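You operate a simulated robot arm through the tools that you are given. There is no shell and no other tool.

The job below is to be done with a simulated robot arm. You get a single attempt, and the scene is never put back.

Task
Pile some things up. At the end: the yellow padlock is on the top of the long brown bench; the soup tin (marked "Pea Soup") from the top of the short brown bench is on the top of the long brown bench, with the teal talc tub from there on top of it and the cream bulb carton on top of that; whatever was shut is shut again. Leave all else as you found it, and nothing knocked over. Set down upright: soup tin.

It is judged by the outcome, as a careful person would: the job done as asked, and still so three seconds after it is handed in. It fails if anything else is knocked over, pushed out of place, dropped, spilled or broken.

Robot
A 7-joint arm with a two-finger parallel gripper, fixed in place. Base frame: the origin is at the foot of the arm, x ahead of it, y to its left, z up; the work surface is at about z = 85. Units: cm, rad, N and s.
Its first joint turns from -2.601 to 2.601 rad. Payload 3.43 kg.
The tool frame sits at the grasp point between the pads (the TCP): z along the fingers, y along the line on which they close. The tips reach 3 cm beyond it. Largest opening 9.4 cm; finger width 2.8, thickness 1; the body of the gripper, 5 by 9.6 cm, starts 5.5 cm behind the TCP.
Orientation is that of the tool frame in the base frame, as a unit quaternion [w, x, y, z]. With the fingers straight down and closing along the base's y, the tool's x points along the base's -x, its y along +y and its z along -z.

Tools
- The arm moves only by the tool apply_moves. Its arguments are lists of equal length, an entry for each row: "offset": the shift along the tool's x, y, z in units of 100 mm (1.0 is 100 mm), a list of three; "dr": the turn, a rotation vector about the tool's x, y, z in units of 90 degrees (1.0 is 90 degrees), a list of three. In form: {"offset": [[tx, ty, tz], ...], "dr": [[ax, ay, az], ...]}. A call has 1 to 20 rows; each row is the pose to reach, as a shift and turn from the pose commanded when the call began, along the tool's axes at that moment. "gripper" is the closure, from 0 (fully open) to 1 (shut), set as the call begins (left out, the last holds). A call with a number of a shift or a turn outside -1 to 1 is refused whole. Each row takes 0.2 s and may step no farther than 5 cm and 0.15 rad from the row before; otherwise, or with a gripper value out of range, the whole call is refused. A pose out of reach is approached as far as the arm can. The call stops where the force on the tool passes 40 N (or 10 N more than at its start, if that is more) or the arm is blocked; 0.2 s more then pass. Each finger travels about 4.5 cm/s and halts on what it meets, pressing with about 35 N; the grip force reading is that of the motor and also rises with nothing between the fingers. The clock runs only during rows and for 0.2 s after the last one: add rows that repeat a pose to give the fingers time. It gives the time, the measured TCP pose, the force on the tool (base axes), the opening and the grip force at its end, in the units of the frame above (readings bear some noise), with the torque about the TCP (base axes, N m) and any sound that the robot's microphone picked up, and new pictures: "show" is both (left out), scene, wrist or none.
- Cameras (640 x 400 px; columns grow to the right, rows downward): "scene" is fixed at [5, -50.09, 160.3]; the picture's right is [0.33, -0.94, 0.00], its down [-0.56, -0.20, -0.81] and it looks along [0.76, 0.27, -0.59] (base axes); focal length 342 px, centre (320, 200). "wrist" rides on the gripper at [7.6, 1.4, -10.2] in the tool frame; the picture's right is [-0.18, 0.98, 0.00], its down [-0.75, -0.14, -0.64] and it looks along [-0.63, -0.12, 0.77] (tool axes); focal length 243 px, centre (320, 200).
- point_at(camera, pixels): for up to 12 pixels [column, row] of the newest picture of that camera ("zoom" is the newest enlarged one), the place [x, y, z] in the base frame of the surface seen there, good to about 0.2 cm. The clock stands still meanwhile.
- inspect(camera, box): a new picture of the part [left, top, right, bottom] of that camera's present view, enlarged. The clock stands still meanwhile.
- sign_off(): hands the job in; it is judged then, once.

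Open the gripper and draw the arm clear of the work before you hand the job in, unless the task says otherwise.

The tools are called by a JSON object that holds its "name" and its "arguments". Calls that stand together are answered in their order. apply_moves: Moves the arm, as the interface text tells. Its arguments: {"type":"object","properties":{"offset":{"type":"array","items":{"type":"array","items":{"type":"number"}}},"dr":{"type":"array","items":{"type":"array","items":{"type":"number"}}},"gripper":{"type":"number"},"show":{"type":"string","enum":["both","scene","wrist","none"]}},"required":["offset","dr"]} The other tools are called the same way: point_at (camera, pixels) gives the place of the surface under pixels of a picture; inspect (camera, box) takes an enlarged picture of a part of a camera's view; sign_off () hands the job in.

At the start:

```text
clock: 0.0
tcp_pos: [97.74, -14.61, 114.62]
ee_rot: [0.0, 0.001, 1.0, 0.0]
force: [0.5, -0.5, -0.1]
moment: [-0.02, 0.01, 0.02]
grip_width: 9.38
finger_force: 0.2
```

scene: 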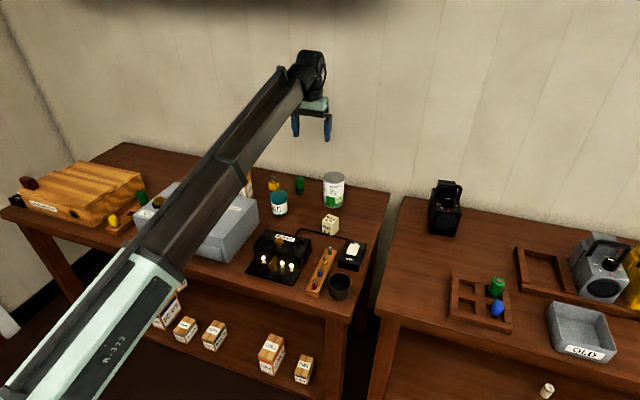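
wrist: 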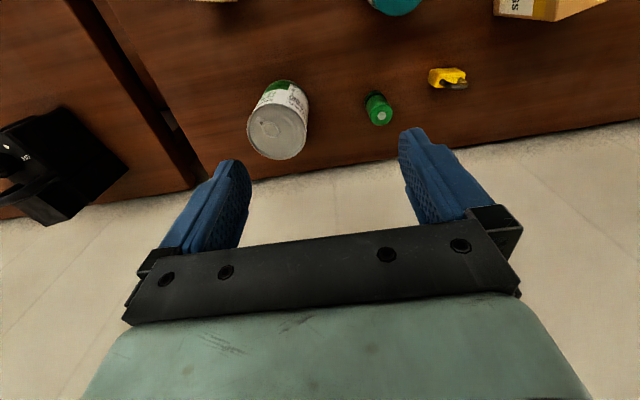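

The scene shows two benches: a left one with tins, tubs and boxes, and a right one. I'll enlarge parts of the view to identify the items before I move anything.

{"name": "inspect", "arguments": {"camera": "scene", "box": [220, 150, 400, 310]}}

{"name": "inspect", "arguments": {"camera": "scene", "box": [0, 140, 260, 300]}}

{"name": "inspect", "arguments": {"camera": "scene", "box": [380, 160, 640, 400]}}

{"name": "inspect", "arguments": {"camera": "scene", "box": [120, 270, 380, 400]}}

{"name": "inspect", "arguments": {"camera": "wrist", "box": [180, 0, 640, 200]}}

```text
2.50 times, centred on (310, 230) of scene
```

zoom: 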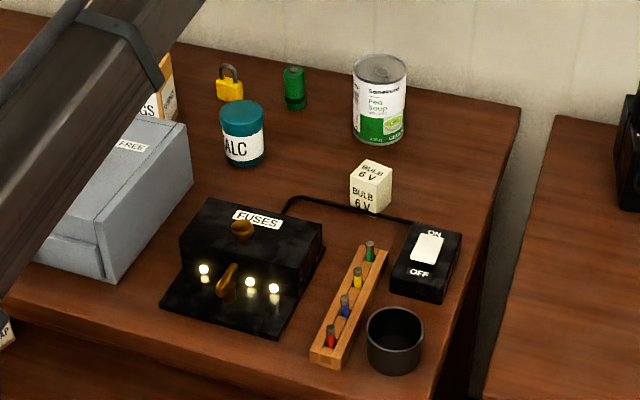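

```text
2.46 times, centred on (130, 220) of scene
```

zoom: 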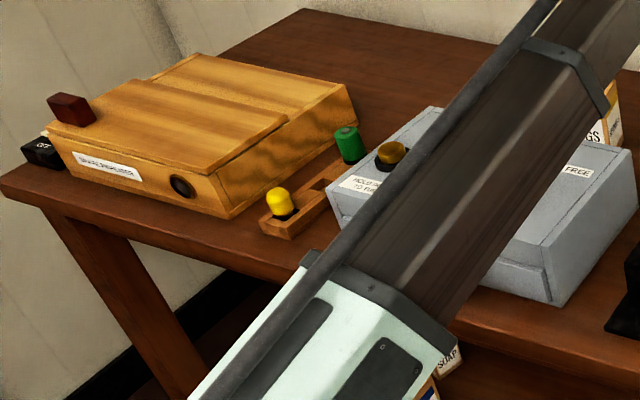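

```text
1.67 times, centred on (510, 280) of scene
```

zoom: 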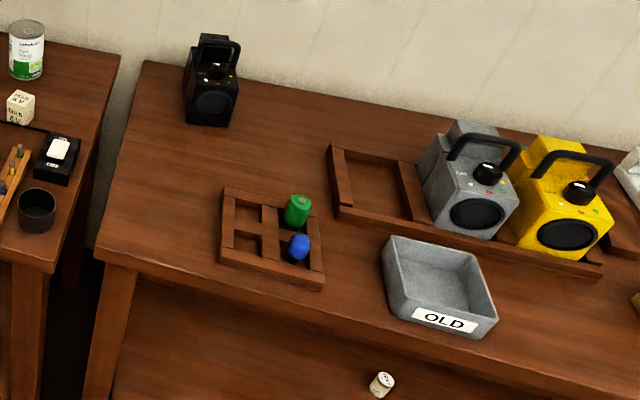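

```text
2.46 times, centred on (250, 335) of scene
```

zoom: 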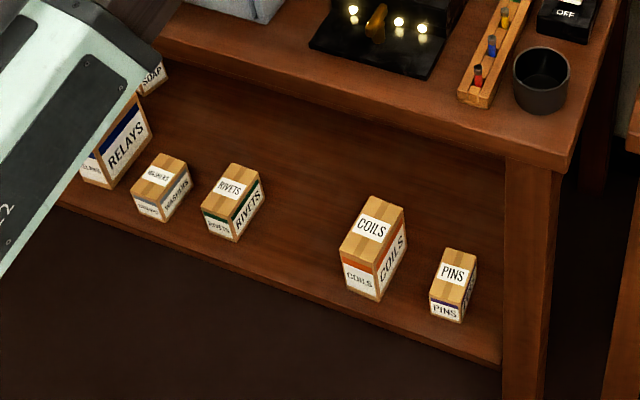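

```text
1.39 times, centred on (410, 100) of wrist
```

zoom: 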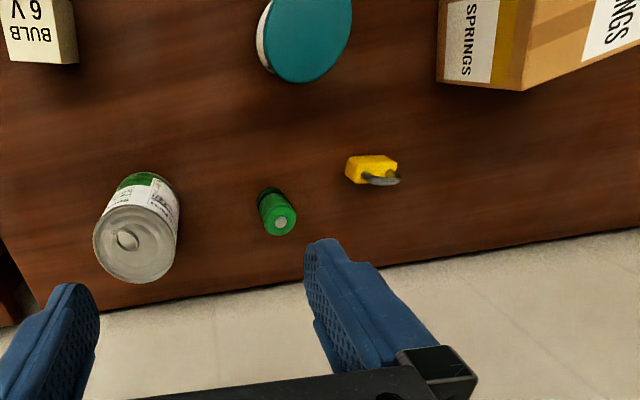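

The soup tin, talc tub, bulb carton and yellow padlock are all on the left bench. I'll measure both benches' corners and these items to find which bench is the long one.

{"name": "point_at", "arguments": {"camera": "scene", "pixels": [[124, 144], [388, 193], [5, 215], [350, 322], [405, 199], [378, 310], [630, 235], [630, 375], [334, 176], [279, 195], [330, 220], [273, 186]]}}

{"name": "point_at", "arguments": {"camera": "scene", "pixels": [[334, 203], [279, 213], [331, 234], [273, 190], [443, 232], [300, 185], [350, 256], [445, 200], [495, 320], [460, 250], [500, 260], [540, 330]]}}

{"name": "inspect", "arguments": {"camera": "scene", "box": [560, 200, 640, 320]}}

```text
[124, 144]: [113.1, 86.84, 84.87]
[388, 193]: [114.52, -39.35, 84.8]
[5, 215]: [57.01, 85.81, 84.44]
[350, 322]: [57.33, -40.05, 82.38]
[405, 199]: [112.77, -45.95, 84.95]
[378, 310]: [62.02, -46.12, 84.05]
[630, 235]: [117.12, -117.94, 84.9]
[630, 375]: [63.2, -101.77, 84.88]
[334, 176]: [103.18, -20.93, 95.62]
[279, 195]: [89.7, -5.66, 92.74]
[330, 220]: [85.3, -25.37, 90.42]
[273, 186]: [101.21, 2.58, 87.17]
```

```text
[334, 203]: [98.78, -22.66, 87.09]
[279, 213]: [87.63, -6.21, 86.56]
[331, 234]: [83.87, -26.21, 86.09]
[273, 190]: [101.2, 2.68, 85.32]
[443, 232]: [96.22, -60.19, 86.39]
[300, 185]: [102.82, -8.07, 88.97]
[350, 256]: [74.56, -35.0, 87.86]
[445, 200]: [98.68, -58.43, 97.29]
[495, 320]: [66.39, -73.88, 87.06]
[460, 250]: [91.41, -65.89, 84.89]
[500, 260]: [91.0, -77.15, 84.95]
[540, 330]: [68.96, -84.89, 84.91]
```

```text
3.33 times, centred on (600, 260) of scene
```

zoom: 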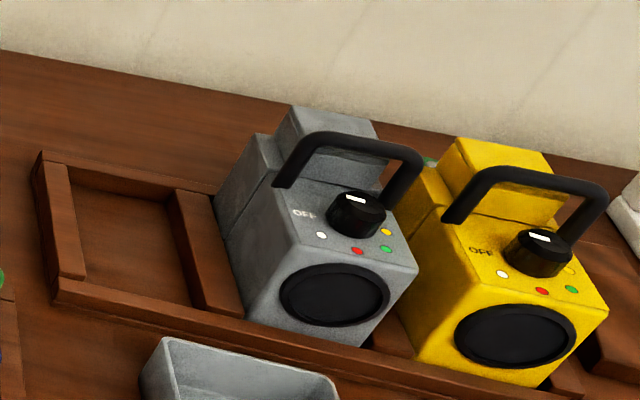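

The left bench runs from y=86 to -40, and the right bench starts at y=-46 and continues out of view. I'll turn the wrist camera towards -y, drawing the arm back and up, to see how long the right bench is and what is on it.

{"name": "apply_moves", "arguments": {"offset": [[0.09, -0.09, -0.09], [0.18, -0.18, -0.18], [0.27, -0.27, -0.27], [0.36, -0.36, -0.36], [0.45, -0.45, -0.45], [0.54, -0.54, -0.54], [0.63, -0.63, -0.63], [0.72, -0.72, -0.72], [0.81, -0.81, -0.81], [0.9, -0.9, -0.9], [1.0, -1.0, -1.0]], "dr": [[0, 0, 0.09], [0, 0, 0.18], [0, 0, 0.27], [0, 0, 0.36], [0, 0, 0.45], [0, 0, 0.54], [0, 0, 0.63], [0, 0, 0.72], [0, 0, 0.81], [0, 0, 0.9], [0, 0, 0.98]]}}

```text
clock: 2.4
tcp_pos: [88.35, -24.78, 123.28]
ee_rot: [0.01, 0.697, 0.717, 0.006]
force: [0.9, 0.1, -0.3]
moment: [0.04, 0.02, 0.08]
grip_width: 9.39
finger_force: 0.0
out of reach, approached as far as the arm can: row 9, 10, 11
```

scene: 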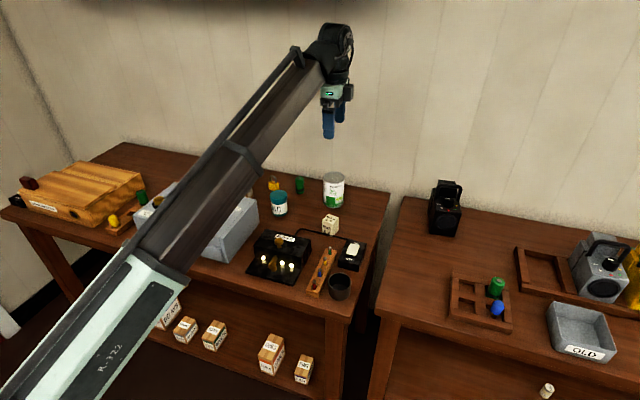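
wrist: 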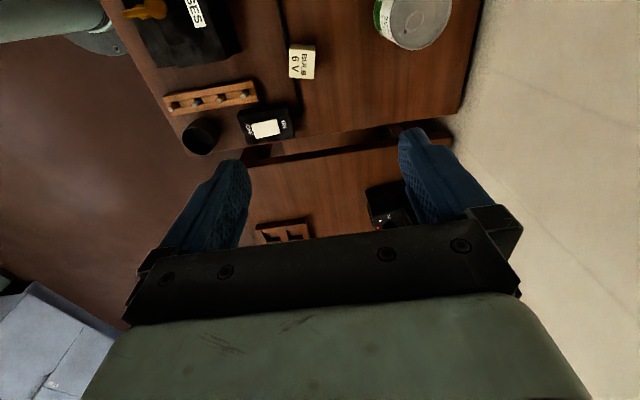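

The view is limited at this height. I'll bring the arm in and towards -y so the camera can see the right bench.

{"name": "apply_moves", "arguments": {"offset": [[-0.33, -0.33, 0], [-0.66, -0.66, 0], [-1.0, -1.0, 0]], "dr": [[0, 0, 0], [0, 0, 0], [0, 0, 0]], "show": "none"}}

{"name": "apply_moves", "arguments": {"offset": [[-0.33, -0.33, 0], [-0.66, -0.66, 0], [-1.0, -1.0, 0]], "dr": [[0, 0, 0], [0, 0, 0], [0, 0, 0]]}}

```text
clock: 3.2
tcp_pos: [79.44, -35.08, 121.48]
ee_rot: [0.014, 0.696, 0.718, 0.005]
force: [0.8, 0.4, -0.2]
moment: [0.01, 0.0, 0.0]
grip_width: 9.39
finger_force: 0.0
out of reach, approached as far as the arm can: row 1, 2, 3
```

```text
clock: 4.0
tcp_pos: [70.9, -46.08, 119.81]
ee_rot: [0.012, 0.695, 0.719, 0.002]
force: [-0.2, 0.0, -0.4]
moment: [0.0, 0.04, -0.04]
grip_width: 9.38
finger_force: 0.1
out of reach, approached as far as the arm can: row 1, 2, 3
```

scene: 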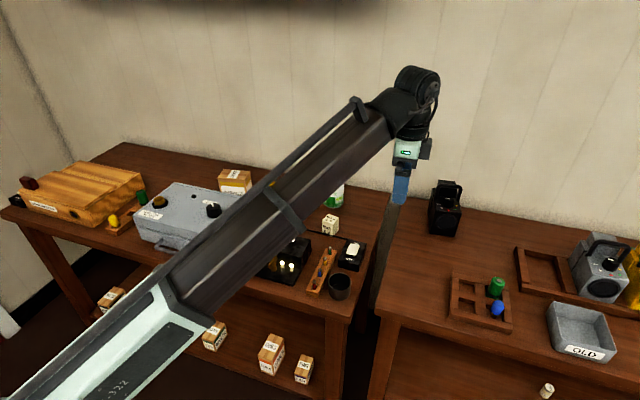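
wrist: 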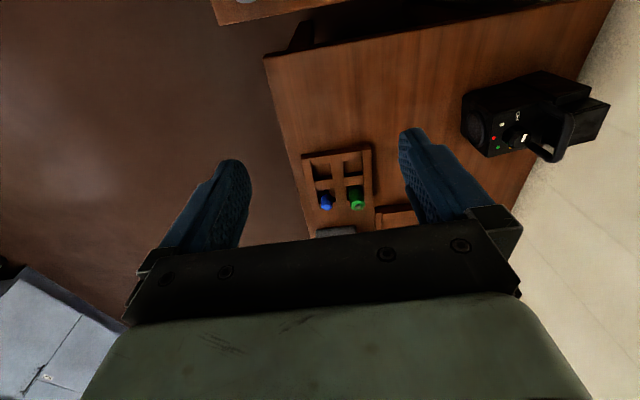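

The camera must be tilted to look farther along the bench; at present the gripper hides the far part. I'll tilt the tool about its y by about -40°, so it looks out along -y.

{"name": "apply_moves", "arguments": {"offset": [[0, 0, 0], [0, 0, 0], [0, 0, 0], [0, 0, 0], [0, 0, 0]], "dr": [[0, -0.09, 0], [0, -0.18, 0], [0, -0.27, 0], [0, -0.36, 0], [0, -0.45, 0]], "show": "wrist"}}

```text
clock: 5.2
tcp_pos: [70.61, -46.2, 120.0]
ee_rot: [0.249, 0.653, 0.674, -0.241]
force: [-0.7, -0.5, -0.6]
moment: [0.01, 0.01, 0.04]
grip_width: 9.42
finger_force: 0.0
```

wrist: 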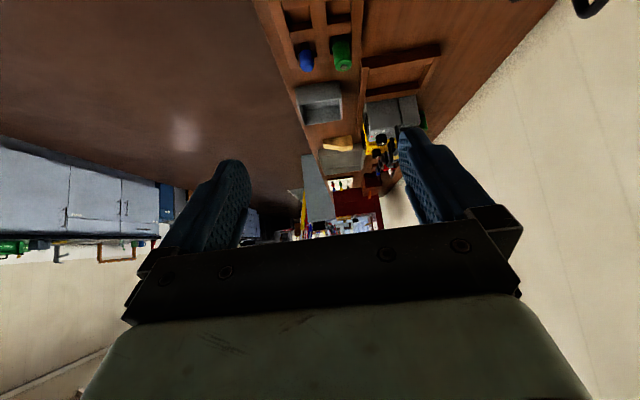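

The right bench is visible now, with more benches and a grey counter beyond it. I'll zoom in and measure the bench's far end.

{"name": "inspect", "arguments": {"camera": "wrist", "box": [240, 70, 430, 250]}}

{"name": "inspect", "arguments": {"camera": "wrist", "box": [0, 130, 260, 290]}}

{"name": "point_at", "arguments": {"camera": "wrist", "pixels": [[260, 10], [318, 150], [322, 165], [335, 140], [340, 160], [315, 180], [340, 186], [372, 182], [360, 205], [328, 90], [400, 105], [80, 235]]}}

```text
2.22 times, centred on (335, 160) of wrist
```

zoom: 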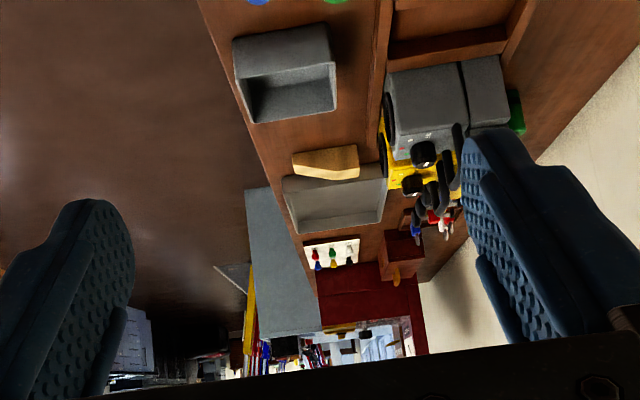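

```text
2.46 times, centred on (130, 210) of wrist
```

zoom: 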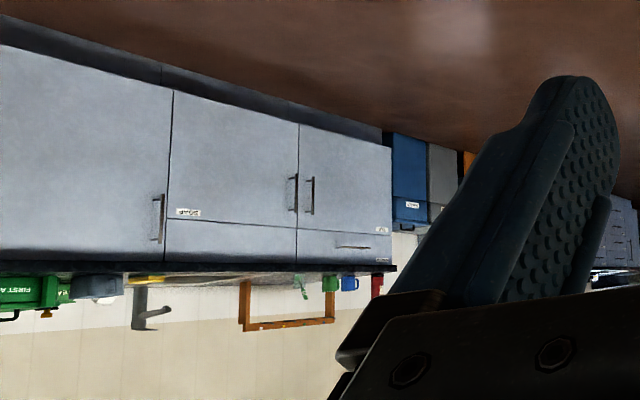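

```text
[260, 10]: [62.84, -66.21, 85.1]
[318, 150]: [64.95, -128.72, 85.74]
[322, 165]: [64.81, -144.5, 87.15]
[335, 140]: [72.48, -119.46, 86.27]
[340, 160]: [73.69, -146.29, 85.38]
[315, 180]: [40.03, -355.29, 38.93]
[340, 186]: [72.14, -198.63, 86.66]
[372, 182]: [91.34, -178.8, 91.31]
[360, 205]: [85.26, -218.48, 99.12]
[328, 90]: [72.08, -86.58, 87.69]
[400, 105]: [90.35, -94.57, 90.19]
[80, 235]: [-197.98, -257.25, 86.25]
```

The right bench reaches to beyond y=-200, so it is the long one (at least 150 cm, against about 126 cm for the left). I'll untilt and turn back towards the left bench for a close look at the four objects.

{"name": "apply_moves", "arguments": {"offset": [[0, 0, 0], [0, 0, 0], [0, 0, 0], [0, 0, 0], [0, 0, 0]], "dr": [[0, 0.09, 0], [0, 0.18, 0], [0, 0.27, 0], [0, 0.36, 0], [0, 0.45, 0]], "show": "none"}}

{"name": "apply_moves", "arguments": {"offset": [[0.09, 0.0, 0.01], [0.18, 0.0, 0.02], [0.27, 0.0, 0.03], [0.36, 0.0, 0.04], [0.45, 0.0, 0.05], [0.54, 0.0, 0.06], [0.63, 0.0, 0.07], [0.72, 0.0, 0.08], [0.81, 0.0, 0.09], [0.9, 0.0, 0.1], [1.0, 0.0, 0.1]], "dr": [[0, 0, -0.09], [0, 0, -0.18], [0, 0, -0.27], [0, 0, -0.36], [0, 0, -0.45], [0, 0, -0.54], [0, 0, -0.63], [0, 0, -0.72], [0, 0, -0.81], [0, 0, -0.9], [0, 0, -0.98]], "show": "none"}}

{"name": "apply_moves", "arguments": {"offset": [[-0.1, 0.4, 0.05], [-0.2, 0.7, 0.1], [-0.3, 1.0, 0.15]], "dr": [[0, 0, 0], [0, 0, 0], [0, 0, 0]], "show": "none"}}

{"name": "apply_moves", "arguments": {"offset": [[-0.1, 0.4, 0], [-0.2, 0.7, 0], [-0.2, 1.0, 0]], "dr": [[0, 0, 0], [0, 0, 0], [0, 0, 0]], "show": "both"}}

```text
clock: 6.4
tcp_pos: [71.02, -46.37, 118.96]
ee_rot: [0.006, 0.695, 0.718, 0.002]
force: [-0.5, -0.4, 0.1]
moment: [-0.03, 0.03, -0.03]
grip_width: 9.39
finger_force: 0.1
out of reach, approached as far as the arm can: row 5
```

```text
clock: 7.8
tcp_pos: [71.19, -41.59, 117.65]
ee_rot: [0.009, 0.371, 0.929, -0.001]
force: [0.1, -0.3, -0.9]
moment: [-0.03, 0.07, -0.02]
grip_width: 9.39
finger_force: 0.0
out of reach, approached as far as the arm can: row 1, 2, 3, 4, 5, 6
stopped in row 6: the force on the tool passed its limit at 50 N (the readings are from after the stop); the commanded pose is now the measured one
```

```text
clock: 8.6
tcp_pos: [80.48, -36.57, 116.0]
ee_rot: [0.009, 0.371, 0.929, -0.003]
force: [-0.1, 0.7, 0.2]
moment: [-0.02, -0.02, 0.0]
grip_width: 9.41
finger_force: 0.0
```

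```text
clock: 9.4
tcp_pos: [88.94, -30.86, 116.19]
ee_rot: [0.009, 0.371, 0.928, -0.002]
force: [1.0, 0.4, 0.3]
moment: [0.0, -0.01, -0.01]
grip_width: 9.38
finger_force: 0.1
```

scene: 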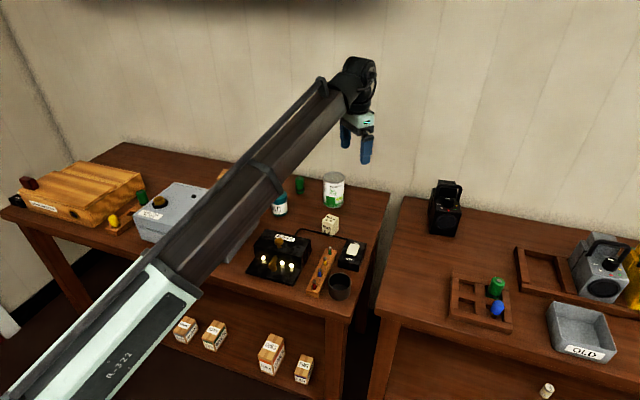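
wrist: 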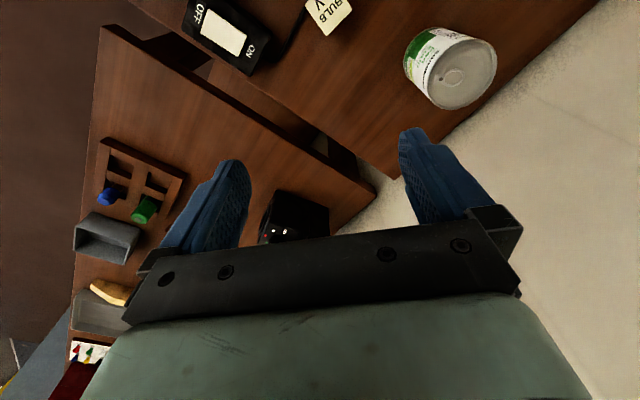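

The move stopped near the reach limit during the yaw, with nothing touched; I'll keep clear of that height. I'll turn back towards yaw -12° at a slightly lower height and move over the left bench.

{"name": "apply_moves", "arguments": {"offset": [[0.23, 0.09, 0.08], [0.46, 0.19, 0.16], [0.69, 0.28, 0.24], [0.91, 0.38, 0.3]], "dr": [[0, 0, -0.09], [0, 0, -0.18], [0, 0, -0.27], [0, 0, -0.35]], "show": "none"}}

{"name": "apply_moves", "arguments": {"offset": [[0.22, 0.4, 0.0], [0.42, 0.7, 0.0], [0.62, 1.0, 0.0]], "dr": [[0, 0, 0], [0, 0, 0], [0, 0, 0]], "show": "both"}}

```text
clock: 10.4
tcp_pos: [84.66, -21.69, 113.31]
ee_rot: [0.009, 0.105, 0.994, -0.003]
force: [0.9, 0.4, 0.4]
moment: [0.01, -0.02, 0.03]
grip_width: 9.44
finger_force: 0.0
```

```text
clock: 11.2
tcp_pos: [80.99, -10.56, 112.93]
ee_rot: [0.008, 0.106, 0.994, -0.005]
force: [0.0, 0.8, -0.3]
moment: [0.01, 0.03, 0.02]
grip_width: 9.4
finger_force: 0.0
```

scene: 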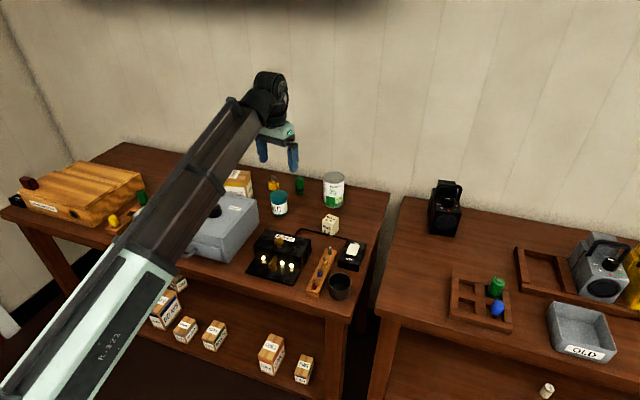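
wrist: 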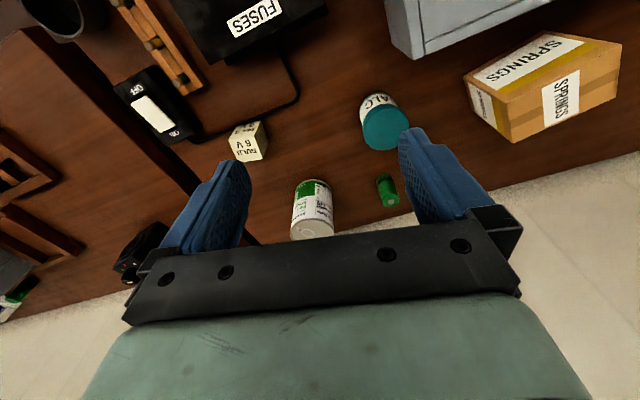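

All the targets are now clear of the arm in the scene picture: tin about (334,190), talc (279,203), carton (331,224), padlock (273,184). I'll zoom in and measure them.

{"name": "inspect", "arguments": {"camera": "scene", "box": [255, 165, 355, 240]}}

{"name": "inspect", "arguments": {"camera": "scene", "box": [260, 170, 310, 205]}}

```text
5.33 times, centred on (305, 202) of scene
```

zoom: 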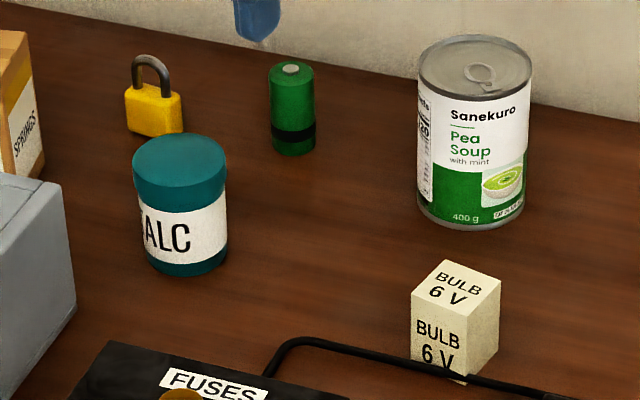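

```text
11.43 times, centred on (285, 188) of scene
```

zoom: 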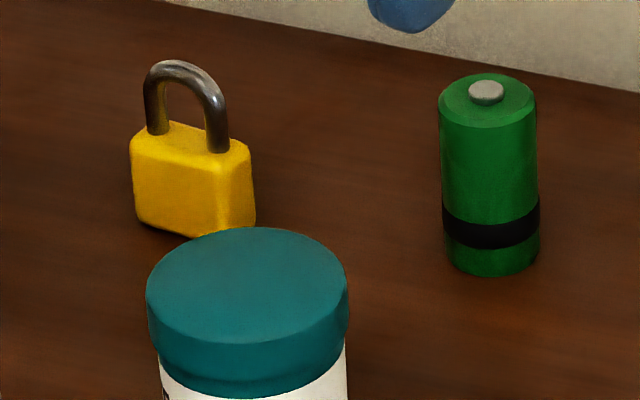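

In the zoom, the padlock stands upright with its shackle up, at about (190,180). I'll measure points on the padlock, battery and talc lid here, then re-zoom for the tin and carton.

{"name": "point_at", "arguments": {"camera": "zoom", "pixels": [[136, 140], [180, 128], [235, 150], [250, 170], [138, 205], [195, 232], [250, 222], [180, 68], [152, 100], [216, 120], [148, 295], [346, 295]]}}

{"name": "point_at", "arguments": {"camera": "zoom", "pixels": [[245, 236], [245, 285], [245, 335], [200, 250], [320, 330], [443, 100], [533, 100], [488, 80], [488, 240], [245, 370], [160, 250], [340, 270]]}}

{"name": "inspect", "arguments": {"camera": "scene", "box": [300, 165, 380, 245]}}

```text
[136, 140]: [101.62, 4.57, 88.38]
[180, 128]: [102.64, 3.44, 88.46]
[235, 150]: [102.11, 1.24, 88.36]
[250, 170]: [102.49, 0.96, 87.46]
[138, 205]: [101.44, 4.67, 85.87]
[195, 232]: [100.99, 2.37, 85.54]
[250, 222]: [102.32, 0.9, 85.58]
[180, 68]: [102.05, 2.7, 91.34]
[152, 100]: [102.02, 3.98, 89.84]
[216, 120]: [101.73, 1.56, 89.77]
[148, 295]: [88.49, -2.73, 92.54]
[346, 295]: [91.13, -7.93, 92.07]
```

```text
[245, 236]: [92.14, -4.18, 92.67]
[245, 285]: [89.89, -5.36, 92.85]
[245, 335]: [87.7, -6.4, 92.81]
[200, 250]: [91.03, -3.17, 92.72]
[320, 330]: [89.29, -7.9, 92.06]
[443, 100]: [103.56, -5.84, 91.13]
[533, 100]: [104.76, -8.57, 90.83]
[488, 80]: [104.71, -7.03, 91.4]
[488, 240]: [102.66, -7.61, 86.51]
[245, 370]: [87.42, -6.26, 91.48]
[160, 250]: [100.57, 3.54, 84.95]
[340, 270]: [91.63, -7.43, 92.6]
```

```text
5.00 times, centred on (340, 205) of scene
```

zoom: 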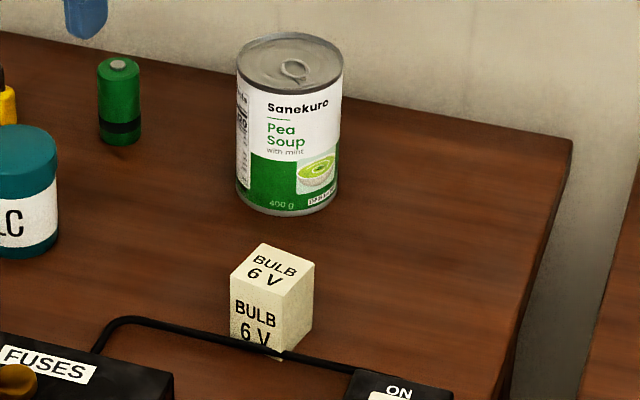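

The padlock is about (102, 2.8), its body up to z=88.4 and its shackle up to 91.3. The talc lid is centred at about (90,-5.4) with its top at 92.8. Next I'll measure the tin, carton and cable in this zoom, and the springs box and right-bench tray from the scene.

{"name": "point_at", "arguments": {"camera": "zoom", "pixels": [[238, 70], [343, 75], [290, 36], [290, 90], [290, 215], [240, 180], [265, 244], [314, 264], [285, 293], [231, 275], [285, 355], [231, 330]]}}

{"name": "point_at", "arguments": {"camera": "zoom", "pixels": [[272, 268], [314, 325], [228, 333], [285, 352], [110, 325], [180, 322], [330, 362], [345, 368], [300, 60], [338, 100], [240, 100], [260, 300]]}}

{"name": "point_at", "arguments": {"camera": "scene", "pixels": [[252, 172], [250, 194], [226, 171], [220, 188], [258, 200], [220, 196], [453, 272], [449, 311], [512, 333], [520, 285], [430, 232], [516, 248]]}}

```text
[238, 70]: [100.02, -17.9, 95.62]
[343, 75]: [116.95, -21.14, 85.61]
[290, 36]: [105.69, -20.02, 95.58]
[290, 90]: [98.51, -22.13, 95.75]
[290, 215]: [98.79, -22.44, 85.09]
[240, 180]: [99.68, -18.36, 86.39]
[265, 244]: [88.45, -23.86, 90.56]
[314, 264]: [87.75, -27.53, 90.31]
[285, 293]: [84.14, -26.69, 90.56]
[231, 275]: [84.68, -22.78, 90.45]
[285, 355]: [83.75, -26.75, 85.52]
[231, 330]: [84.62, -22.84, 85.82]
```

```text
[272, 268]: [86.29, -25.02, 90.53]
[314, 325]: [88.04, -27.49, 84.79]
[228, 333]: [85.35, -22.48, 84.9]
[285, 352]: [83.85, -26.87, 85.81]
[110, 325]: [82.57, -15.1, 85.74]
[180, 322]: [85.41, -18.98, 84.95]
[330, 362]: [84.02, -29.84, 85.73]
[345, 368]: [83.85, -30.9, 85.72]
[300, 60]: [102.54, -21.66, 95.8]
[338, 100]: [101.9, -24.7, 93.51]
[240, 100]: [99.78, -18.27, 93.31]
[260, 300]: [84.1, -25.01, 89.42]
```

```text
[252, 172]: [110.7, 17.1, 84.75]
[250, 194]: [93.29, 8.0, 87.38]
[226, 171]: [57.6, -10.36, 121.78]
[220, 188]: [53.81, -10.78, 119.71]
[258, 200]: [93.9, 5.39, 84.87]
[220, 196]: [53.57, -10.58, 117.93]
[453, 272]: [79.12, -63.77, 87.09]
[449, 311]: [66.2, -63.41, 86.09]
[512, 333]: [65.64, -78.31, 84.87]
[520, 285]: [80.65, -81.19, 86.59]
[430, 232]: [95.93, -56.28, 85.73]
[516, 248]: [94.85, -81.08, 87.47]
```

Measurements: tin centred at (102.1,-21.1), radius 3.75, top 95.8. Carton about 3.9 cm square at (86.2,-25.2), top 90.5, with the cable just in front of it. The tray on the long bench starts at y=-63.4. I'll move for a tilted wrist view of the padlock and springs box.

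{"name": "apply_moves", "arguments": {"offset": [[-0.17, 0.33, 0.23], [-0.34, 0.66, 0.46], [-0.5, 0.99, 0.69]], "dr": [[-0.005, -0.075, -0.026], [-0.01, -0.15, -0.052], [-0.0136, -0.222, -0.078]], "show": "wrist"}}

```text
clock: 12.0
tcp_pos: [87.8, -2.14, 105.98]
ee_rot: [0.183, 0.041, 0.982, -0.012]
force: [-1.1, -0.2, -0.4]
moment: [0.01, -0.01, 0.01]
grip_width: 9.42
finger_force: 0.1
```

wrist: 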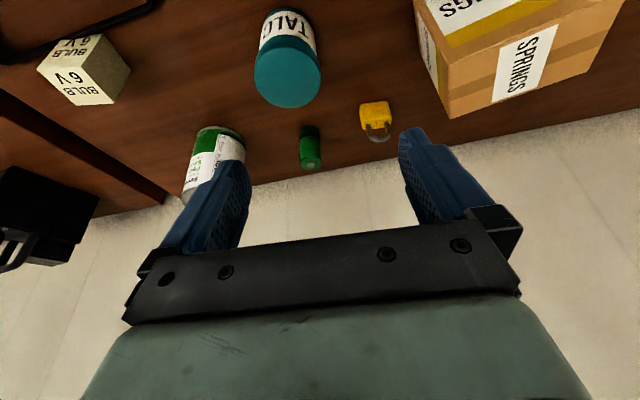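

The padlock shows at about (376,120) and the springs box at (450,110). I'll zoom in to get the padlock's yaw and its clearance to the box.

{"name": "inspect", "arguments": {"camera": "wrist", "box": [280, 60, 480, 185]}}

{"name": "point_at", "arguments": {"camera": "wrist", "pixels": [[448, 117], [449, 75], [421, 20], [421, 60], [590, 75], [624, 10], [361, 105], [388, 102], [390, 122], [364, 128], [376, 138], [376, 103]]}}

```text
3.20 times, centred on (380, 122) of wrist
```

zoom: 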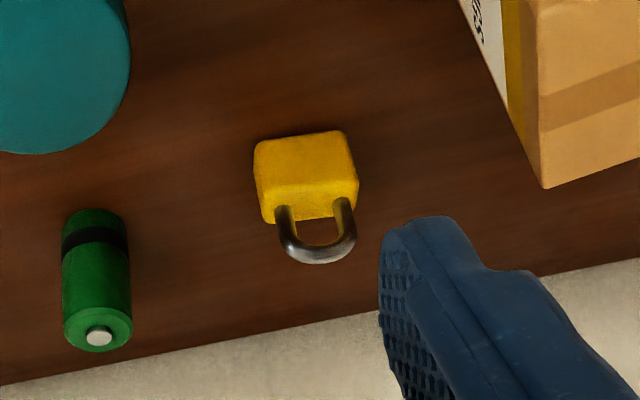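

```text
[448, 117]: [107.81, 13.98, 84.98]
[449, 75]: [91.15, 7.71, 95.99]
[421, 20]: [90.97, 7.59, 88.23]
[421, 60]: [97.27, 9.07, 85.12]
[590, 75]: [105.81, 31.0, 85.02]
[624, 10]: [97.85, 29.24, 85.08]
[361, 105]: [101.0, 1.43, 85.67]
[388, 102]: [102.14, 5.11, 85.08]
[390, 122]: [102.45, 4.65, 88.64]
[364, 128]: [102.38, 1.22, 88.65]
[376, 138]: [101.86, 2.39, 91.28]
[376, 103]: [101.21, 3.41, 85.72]
```

I need finer points for the padlock's front face and the springs box corner in this zoom.

{"name": "point_at", "arguments": {"camera": "zoom", "pixels": [[260, 150], [300, 143], [340, 138], [268, 185], [310, 180], [350, 175], [270, 212], [352, 195], [286, 222], [342, 212], [318, 252], [357, 180]]}}

{"name": "point_at", "arguments": {"camera": "zoom", "pixels": [[548, 178], [560, 150], [545, 120], [530, 60], [500, 60], [620, 150], [536, 170], [515, 110]]}}

```text
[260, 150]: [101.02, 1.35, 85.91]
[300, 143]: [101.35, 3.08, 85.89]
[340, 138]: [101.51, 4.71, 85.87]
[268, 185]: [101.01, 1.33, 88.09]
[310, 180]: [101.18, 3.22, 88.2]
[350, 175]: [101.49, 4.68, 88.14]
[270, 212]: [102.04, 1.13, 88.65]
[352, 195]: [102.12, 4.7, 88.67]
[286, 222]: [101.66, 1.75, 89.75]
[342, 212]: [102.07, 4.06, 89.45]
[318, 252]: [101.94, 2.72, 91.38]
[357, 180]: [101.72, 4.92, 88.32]
```

```text
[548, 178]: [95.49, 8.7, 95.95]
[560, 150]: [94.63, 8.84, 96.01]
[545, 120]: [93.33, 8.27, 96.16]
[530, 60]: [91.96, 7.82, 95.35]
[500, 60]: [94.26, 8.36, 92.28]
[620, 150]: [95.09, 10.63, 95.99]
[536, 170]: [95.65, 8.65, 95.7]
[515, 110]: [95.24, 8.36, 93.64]
```

The padlock body is centred at about (102.05, 2.95), 3.6 cm wide, turned about 8° clockwise; the springs box ends at x=95.7, y≥7.6, so there's room. I'll move to a pre-grasp above and behind the padlock with the gripper partly closed.

{"name": "apply_moves", "arguments": {"offset": [[-0.22, 0.2, 0.33], [-0.44, 0.4, 0.66], [-0.66, 0.59, 0.99]], "dr": [[-0.004, 0, -0.01], [-0.008, 0, -0.02], [-0.011, 0, -0.029]], "gripper": 0.25, "show": "both"}}

```text
clock: 12.8
tcp_pos: [98.16, 2.98, 99.02]
ee_rot: [0.182, 0.018, 0.983, -0.008]
force: [-0.6, -0.2, 0.7]
moment: [0.03, 0.04, 0.02]
grip_width: 7.06
finger_force: 0.1
```

scene: 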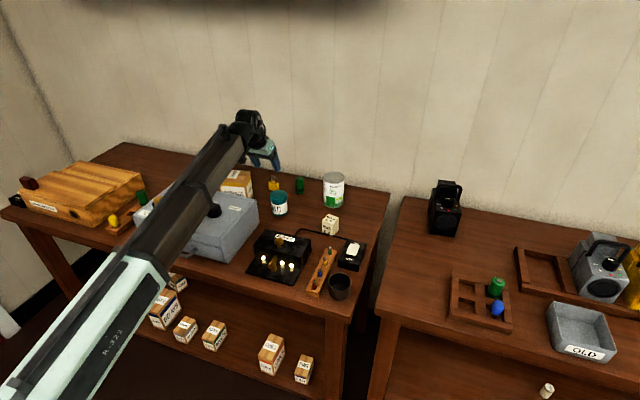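
wrist: 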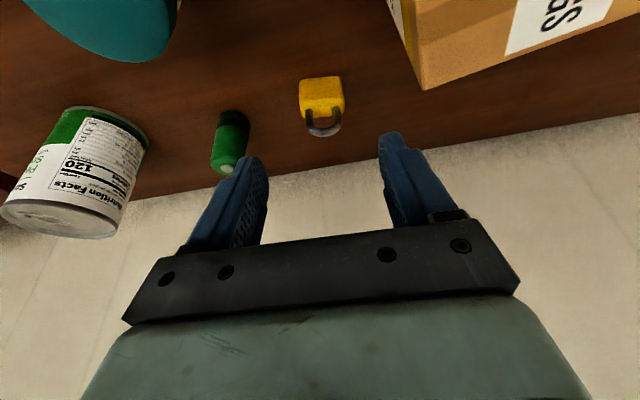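

The pose is as intended and the padlock lies between the finger lines at about (321,105). I'll advance most of the way down towards it and check.

{"name": "apply_moves", "arguments": {"offset": [[0.02, 0.01, 0.35], [0.04, 0.02, 0.7]], "dr": [[0, 0, 0], [0, 0, 0]], "show": "both"}}

```text
clock: 13.4
tcp_pos: [100.49, 2.84, 92.48]
ee_rot: [0.182, 0.018, 0.983, -0.008]
force: [0.1, -0.4, 0.5]
moment: [0.01, -0.02, -0.01]
grip_width: 7.08
finger_force: 0.0
```

scene: 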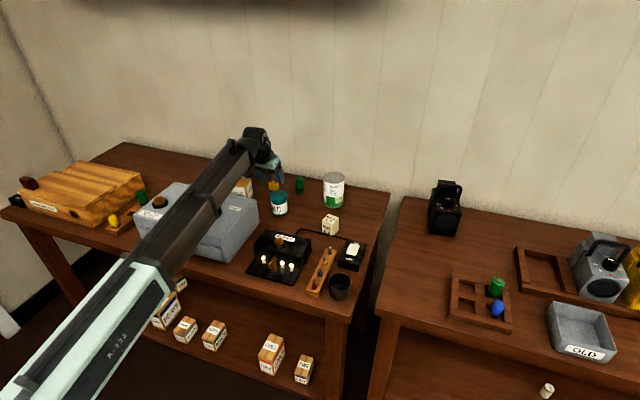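
wrist: 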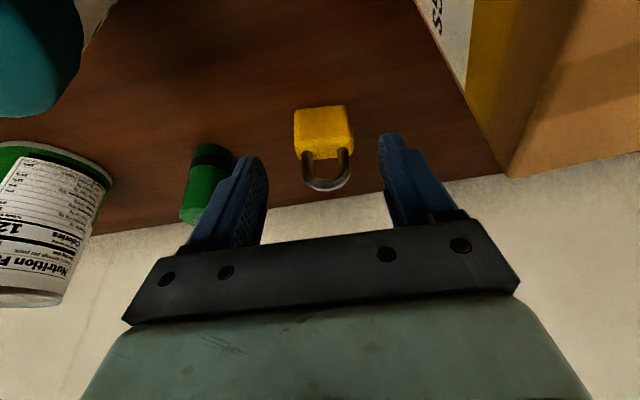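

The padlock is centred between the fingers. Before going lower I'll check the forearm's clearance over the grey box and its black knob, near scene pixel (214,205).

{"name": "point_at", "arguments": {"camera": "scene", "pixels": [[215, 185], [235, 165], [190, 210], [225, 193], [210, 214], [240, 205], [165, 245], [245, 180], [200, 232], [258, 150], [160, 200], [230, 185]]}}

{"name": "inspect", "arguments": {"camera": "scene", "box": [120, 120, 320, 270]}}

```text
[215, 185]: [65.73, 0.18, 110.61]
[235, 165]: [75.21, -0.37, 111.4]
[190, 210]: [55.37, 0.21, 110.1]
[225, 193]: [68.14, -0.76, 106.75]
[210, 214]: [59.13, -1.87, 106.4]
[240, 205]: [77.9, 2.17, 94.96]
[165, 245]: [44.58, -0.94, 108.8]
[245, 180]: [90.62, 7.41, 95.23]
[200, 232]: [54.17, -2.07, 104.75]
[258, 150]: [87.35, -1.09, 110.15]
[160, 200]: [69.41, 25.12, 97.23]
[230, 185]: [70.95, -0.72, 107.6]
```

```text
2.67 times, centred on (220, 195) of scene
```

zoom: 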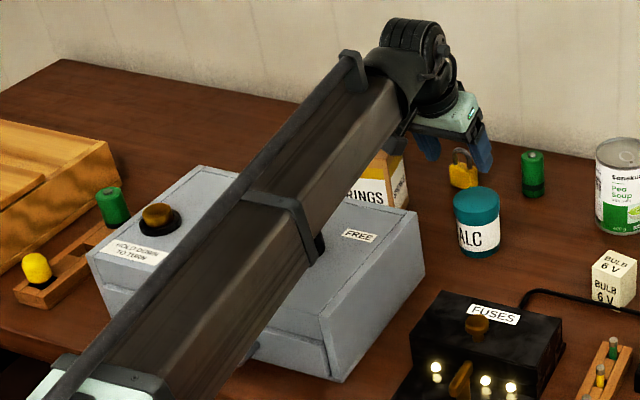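

The forearm's side reads z≈105-111 above the grey box (top 95). I'll check the height of the dark knob under the arm, and the arm's lower edge.

{"name": "point_at", "arguments": {"camera": "zoom", "pixels": [[320, 238], [321, 250], [318, 262], [300, 262], [270, 310], [240, 345], [330, 215], [360, 180], [360, 235], [345, 200], [395, 140], [160, 205]]}}

```text
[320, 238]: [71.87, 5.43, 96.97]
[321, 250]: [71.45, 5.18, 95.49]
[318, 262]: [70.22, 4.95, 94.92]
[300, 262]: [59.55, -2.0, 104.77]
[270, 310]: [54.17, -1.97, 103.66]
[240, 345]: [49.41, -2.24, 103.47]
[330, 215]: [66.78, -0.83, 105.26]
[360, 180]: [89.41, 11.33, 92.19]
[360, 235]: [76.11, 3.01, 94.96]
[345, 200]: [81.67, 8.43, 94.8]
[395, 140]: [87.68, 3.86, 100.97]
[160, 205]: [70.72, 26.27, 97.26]
```

The knob tops out near z≈97-98 and the forearm's underside is at about 104, so there's enough room. I'll make the final 3.6 cm advance to the padlock, in small rows.

{"name": "apply_moves", "arguments": {"offset": [[0.02, 0.005, 0.12], [0.03, 0.01, 0.24], [0.044, 0.015, 0.36]], "dr": [[0, 0, 0], [0, 0, 0], [0, 0, 0]], "show": "wrist"}}

```text
clock: 14.2
tcp_pos: [101.1, 3.08, 88.85]
ee_rot: [0.181, 0.019, 0.983, -0.009]
force: [-0.7, -1.1, 0.0]
moment: [-0.03, 0.0, 0.0]
grip_width: 7.05
finger_force: 0.0
```

wrist: 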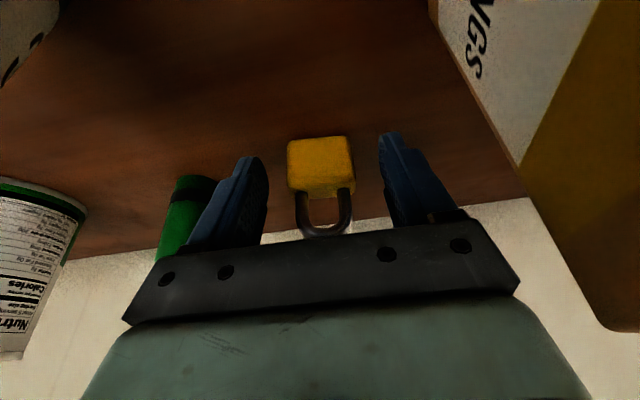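

The padlock sits between the pads at about (320,165). I'll close the gripper and hold to let the fingers settle.

{"name": "apply_moves", "arguments": {"offset": [[0, 0, 0], [0, 0, 0], [0, 0, 0], [0, 0, 0], [0, 0, 0]], "dr": [[0, 0, 0], [0, 0, 0], [0, 0, 0], [0, 0, 0], [0, 0, 0]], "gripper": 1.0, "show": "wrist"}}

```text
clock: 15.4
tcp_pos: [101.18, 3.19, 89.03]
ee_rot: [0.182, 0.017, 0.983, -0.008]
force: [-0.1, 0.3, 0.2]
moment: [0.08, -0.06, 0.01]
grip_width: 3.97
finger_force: 34.3
```

wrist: 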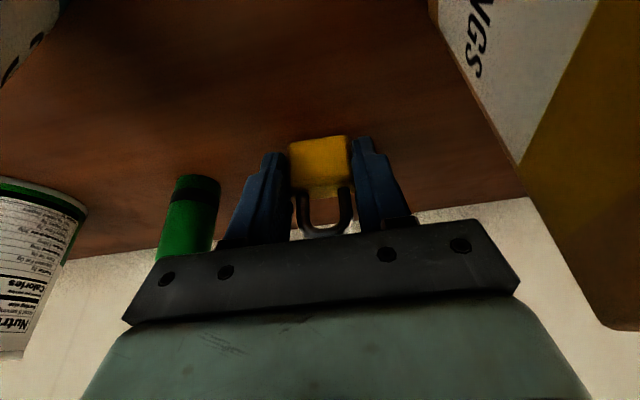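

The grip reads 3.97 cm at 34 N, with the padlock held. I'll lift straight up in small steps.

{"name": "apply_moves", "arguments": {"offset": [[-0.09, 0, -0.233], [-0.179, 0, -0.466], [-0.268, 0, -0.7], [-0.358, 0, -0.933]], "dr": [[0, 0, 0], [0, 0, 0], [0, 0, 0], [0, 0, 0]], "show": "wrist"}}

{"name": "apply_moves", "arguments": {"offset": [[-0.07, 0, -0.19], [-0.14, 0, -0.37], [-0.215, 0, -0.56]], "dr": [[0, 0, 0], [0, 0, 0], [0, 0, 0]], "show": "both"}}

```text
clock: 16.4
tcp_pos: [101.08, 2.88, 99.09]
ee_rot: [0.182, 0.018, 0.983, -0.008]
force: [0.1, 0.1, -1.3]
moment: [0.02, 0.04, -0.03]
grip_width: 3.95
finger_force: 34.5
```

wrist: 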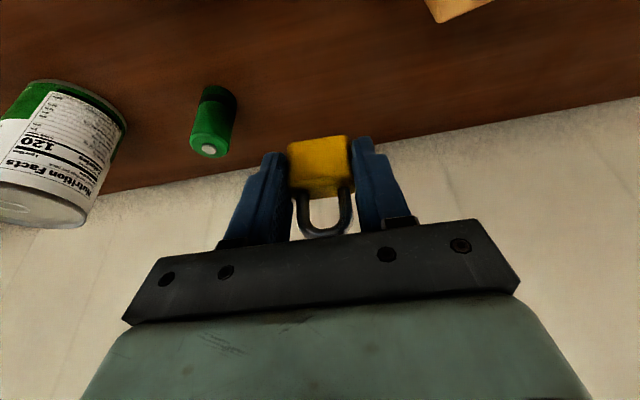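

```text
clock: 17.2
tcp_pos: [101.14, 3.12, 105.02]
ee_rot: [0.183, 0.018, 0.983, -0.009]
force: [-0.2, 0.4, -1.4]
moment: [0.03, 0.0, 0.01]
grip_width: 3.98
finger_force: 35.0
```

scene: 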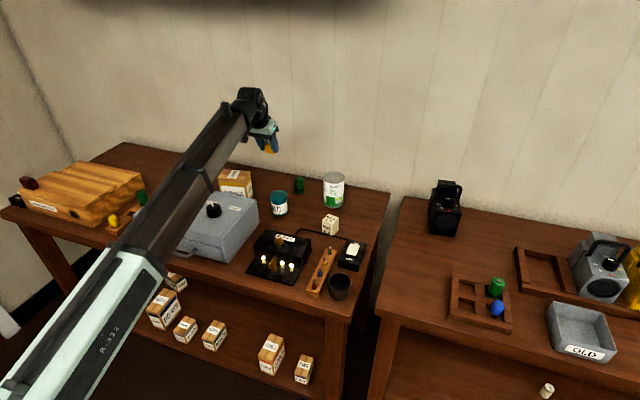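
wrist: 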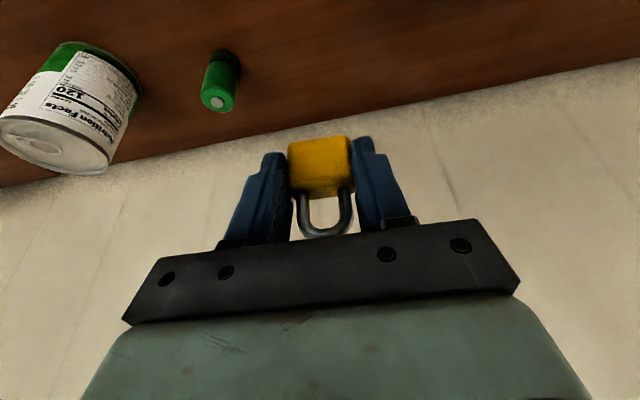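

The padlock is lifted to z=105 and the grip is holding. I'll swing about the base towards the long bench in arcs of about 10 cm, passing well over the tin (top 95.8).

{"name": "apply_moves", "arguments": {"offset": [[-0.002, -0.248, 0.001], [-0.006, -0.496, 0.002], [-0.01, -0.744, 0.004], [-0.016, -0.991, 0.006]], "dr": [[0.0056, 0, 0.0145], [0.0112, 0, 0.0291], [0.0167, 0, 0.0436], [0.0223, 0, 0.0582]], "show": "none"}}

{"name": "apply_moves", "arguments": {"offset": [[-0.002, -0.248, 0.001], [-0.006, -0.496, 0.002], [-0.01, -0.744, 0.004], [-0.016, -0.991, 0.006]], "dr": [[0.0056, 0, 0.0145], [0.0112, 0, 0.0291], [0.0167, 0, 0.0436], [0.0223, 0, 0.0582]], "show": "none"}}

{"name": "apply_moves", "arguments": {"offset": [[-0.002, -0.248, 0.001], [-0.006, -0.496, 0.002], [-0.01, -0.744, 0.004], [-0.016, -0.991, 0.006]], "dr": [[0.0056, 0, 0.0145], [0.0112, 0, 0.0291], [0.0167, 0, 0.0436], [0.0223, 0, 0.0582]], "show": "both"}}

```text
clock: 18.2
tcp_pos: [100.97, -6.73, 105.14]
ee_rot: [0.182, 0.066, 0.981, -0.018]
force: [0.1, 0.0, -0.8]
moment: [0.02, 0.02, -0.01]
grip_width: 3.94
finger_force: 34.8
```

```text
clock: 19.2
tcp_pos: [99.6, -16.54, 105.26]
ee_rot: [0.181, 0.114, 0.976, -0.026]
force: [-0.1, 0.3, -1.5]
moment: [0.03, -0.02, -0.04]
grip_width: 3.97
finger_force: 35.0
```

```text
clock: 20.2
tcp_pos: [97.86, -26.28, 105.33]
ee_rot: [0.18, 0.162, 0.97, -0.035]
force: [0.2, 0.2, -1.6]
moment: [0.02, 0.04, 0.02]
grip_width: 3.96
finger_force: 35.1
```

scene: 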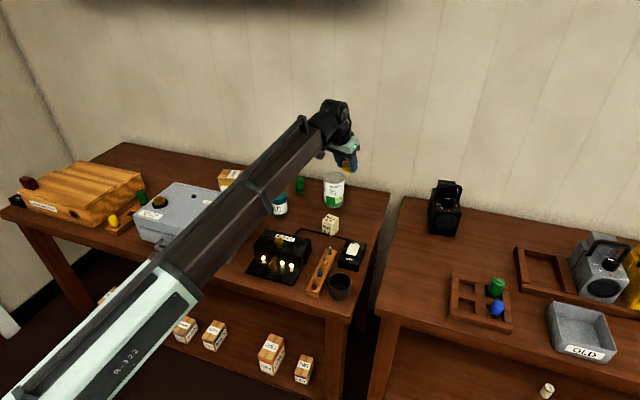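
wrist: 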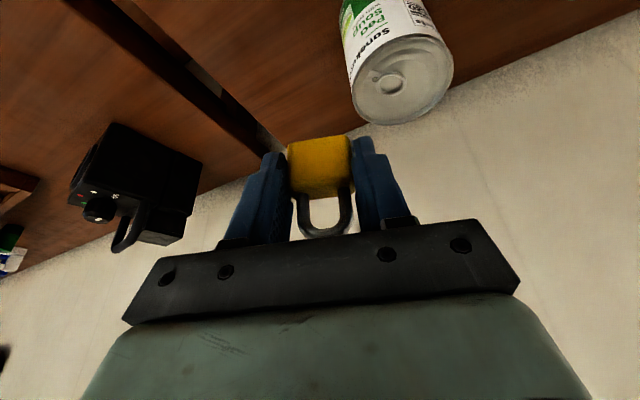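

The swing goes cleanly at z=105. Three more arcs will bring the padlock over the free left part of the long bench.

{"name": "apply_moves", "arguments": {"offset": [[-0.002, -0.248, 0.001], [-0.006, -0.496, 0.002], [-0.01, -0.744, 0.004], [-0.016, -0.991, 0.006]], "dr": [[0.0056, 0, 0.0145], [0.0112, 0, 0.0291], [0.0167, 0, 0.0436], [0.0223, 0, 0.0582]], "show": "none"}}

{"name": "apply_moves", "arguments": {"offset": [[-0.002, -0.248, 0.001], [-0.006, -0.496, 0.002], [-0.01, -0.744, 0.004], [-0.016, -0.991, 0.006]], "dr": [[0.0056, 0, 0.0145], [0.0112, 0, 0.0291], [0.0167, 0, 0.0436], [0.0223, 0, 0.0582]], "show": "none"}}

{"name": "apply_moves", "arguments": {"offset": [[0.002, -0.248, 0.001], [0.002, -0.496, 0.002], [0.01, -0.744, -0.004], [0.02, -0.991, -0.01]], "dr": [[0.0056, 0, 0.0145], [0.0112, 0, 0.0291], [0.0167, 0, 0.0436], [0.0223, 0, 0.0582]], "show": "both"}}

```text
clock: 21.2
tcp_pos: [94.54, -35.6, 105.29]
ee_rot: [0.179, 0.208, 0.961, -0.043]
force: [0.8, 1.1, -0.7]
moment: [0.02, 0.03, 0.02]
grip_width: 3.98
finger_force: 35.0
```

```text
clock: 22.2
tcp_pos: [90.14, -44.96, 105.19]
ee_rot: [0.176, 0.255, 0.949, -0.052]
force: [-0.5, 0.5, -1.8]
moment: [0.0, 0.04, 0.0]
grip_width: 3.97
finger_force: 35.2
```

```text
clock: 23.2
tcp_pos: [85.04, -52.85, 105.41]
ee_rot: [0.175, 0.303, 0.935, -0.061]
force: [0.1, -0.7, -1.4]
moment: [0.01, 0.02, 0.0]
grip_width: 3.96
finger_force: 35.2
```

scene: 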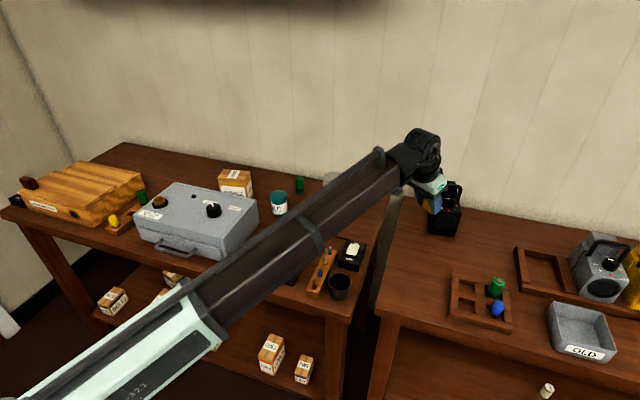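
wrist: 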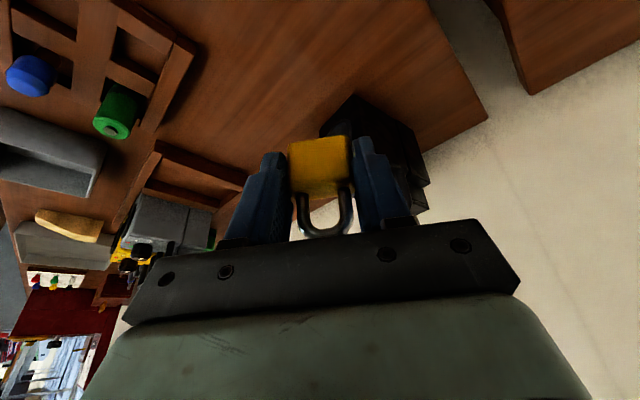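

The padlock is over (85,-52.9), with clear bench beneath it. I'll lower it straight down in two calls, with the last stretch slower.

{"name": "apply_moves", "arguments": {"offset": [[0.091, 0.002, 0.233], [0.182, 0.004, 0.466], [0.273, 0.006, 0.699], [0.364, 0.008, 0.932]], "dr": [[0, 0, 0], [0, 0, 0], [0, 0, 0], [0, 0, 0]], "show": "none"}}

{"name": "apply_moves", "arguments": {"offset": [[0.073, 0.002, 0.186], [0.127, 0.003, 0.326], [0.164, 0.004, 0.419], [0.187, 0.005, 0.478]], "dr": [[0, 0, 0], [0, 0, 0], [0, 0, 0], [0, 0, 0]], "show": "both"}}

```text
clock: 24.2
tcp_pos: [85.27, -53.15, 95.38]
ee_rot: [0.175, 0.302, 0.935, -0.061]
force: [-0.3, -0.4, -0.7]
moment: [0.05, 0.0, 0.01]
grip_width: 3.94
finger_force: 34.6
```

```text
clock: 25.2
tcp_pos: [85.16, -53.21, 90.38]
ee_rot: [0.175, 0.303, 0.935, -0.061]
force: [-0.3, 0.3, -1.1]
moment: [0.03, 0.0, -0.02]
grip_width: 3.96
finger_force: 34.8
```

scene: 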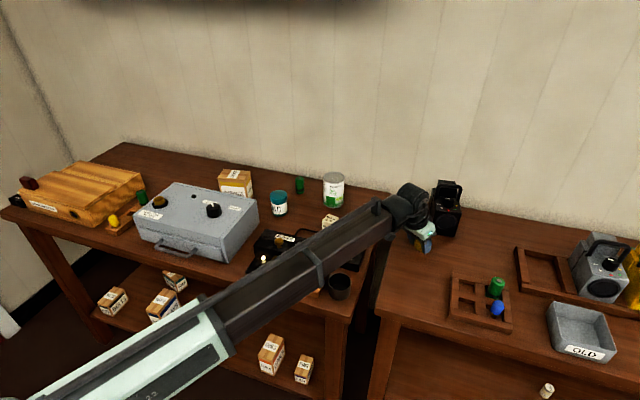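
wrist: 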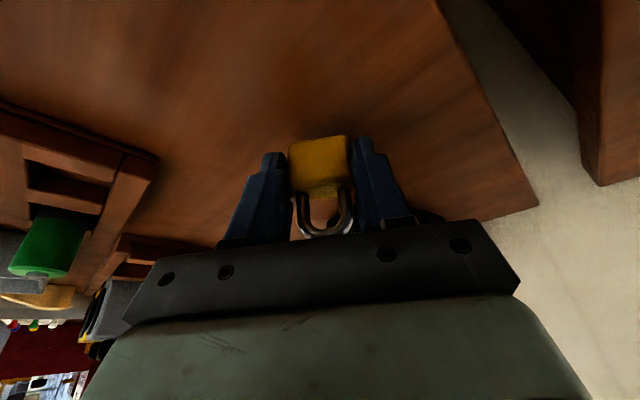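

The padlock is about 1.4 cm above the bench. I'll check the forearm's clearance over the cup near (340,285) before the last lowering.

{"name": "point_at", "arguments": {"camera": "scene", "pixels": [[325, 283], [300, 305], [360, 255], [340, 278], [345, 262], [335, 285]]}}

{"name": "apply_moves", "arguments": {"offset": [[0.018, 0, 0.047], [0.036, 0.001, 0.093], [0.047, 0.001, 0.121]], "dr": [[0, 0, 0], [0, 0, 0], [0, 0, 0]], "show": "wrist"}}

```text
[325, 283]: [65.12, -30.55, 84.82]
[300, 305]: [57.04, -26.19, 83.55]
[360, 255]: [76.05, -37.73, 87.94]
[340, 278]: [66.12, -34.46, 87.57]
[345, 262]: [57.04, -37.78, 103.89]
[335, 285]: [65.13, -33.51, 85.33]
```

```text
clock: 26.0
tcp_pos: [85.15, -53.21, 88.97]
ee_rot: [0.175, 0.302, 0.935, -0.061]
force: [0.5, 0.0, -2.5]
moment: [0.01, -0.01, 0.01]
grip_width: 3.96
finger_force: 34.8
```

wrist: 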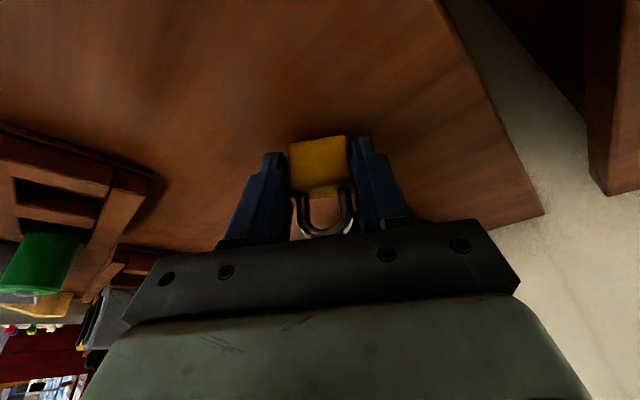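

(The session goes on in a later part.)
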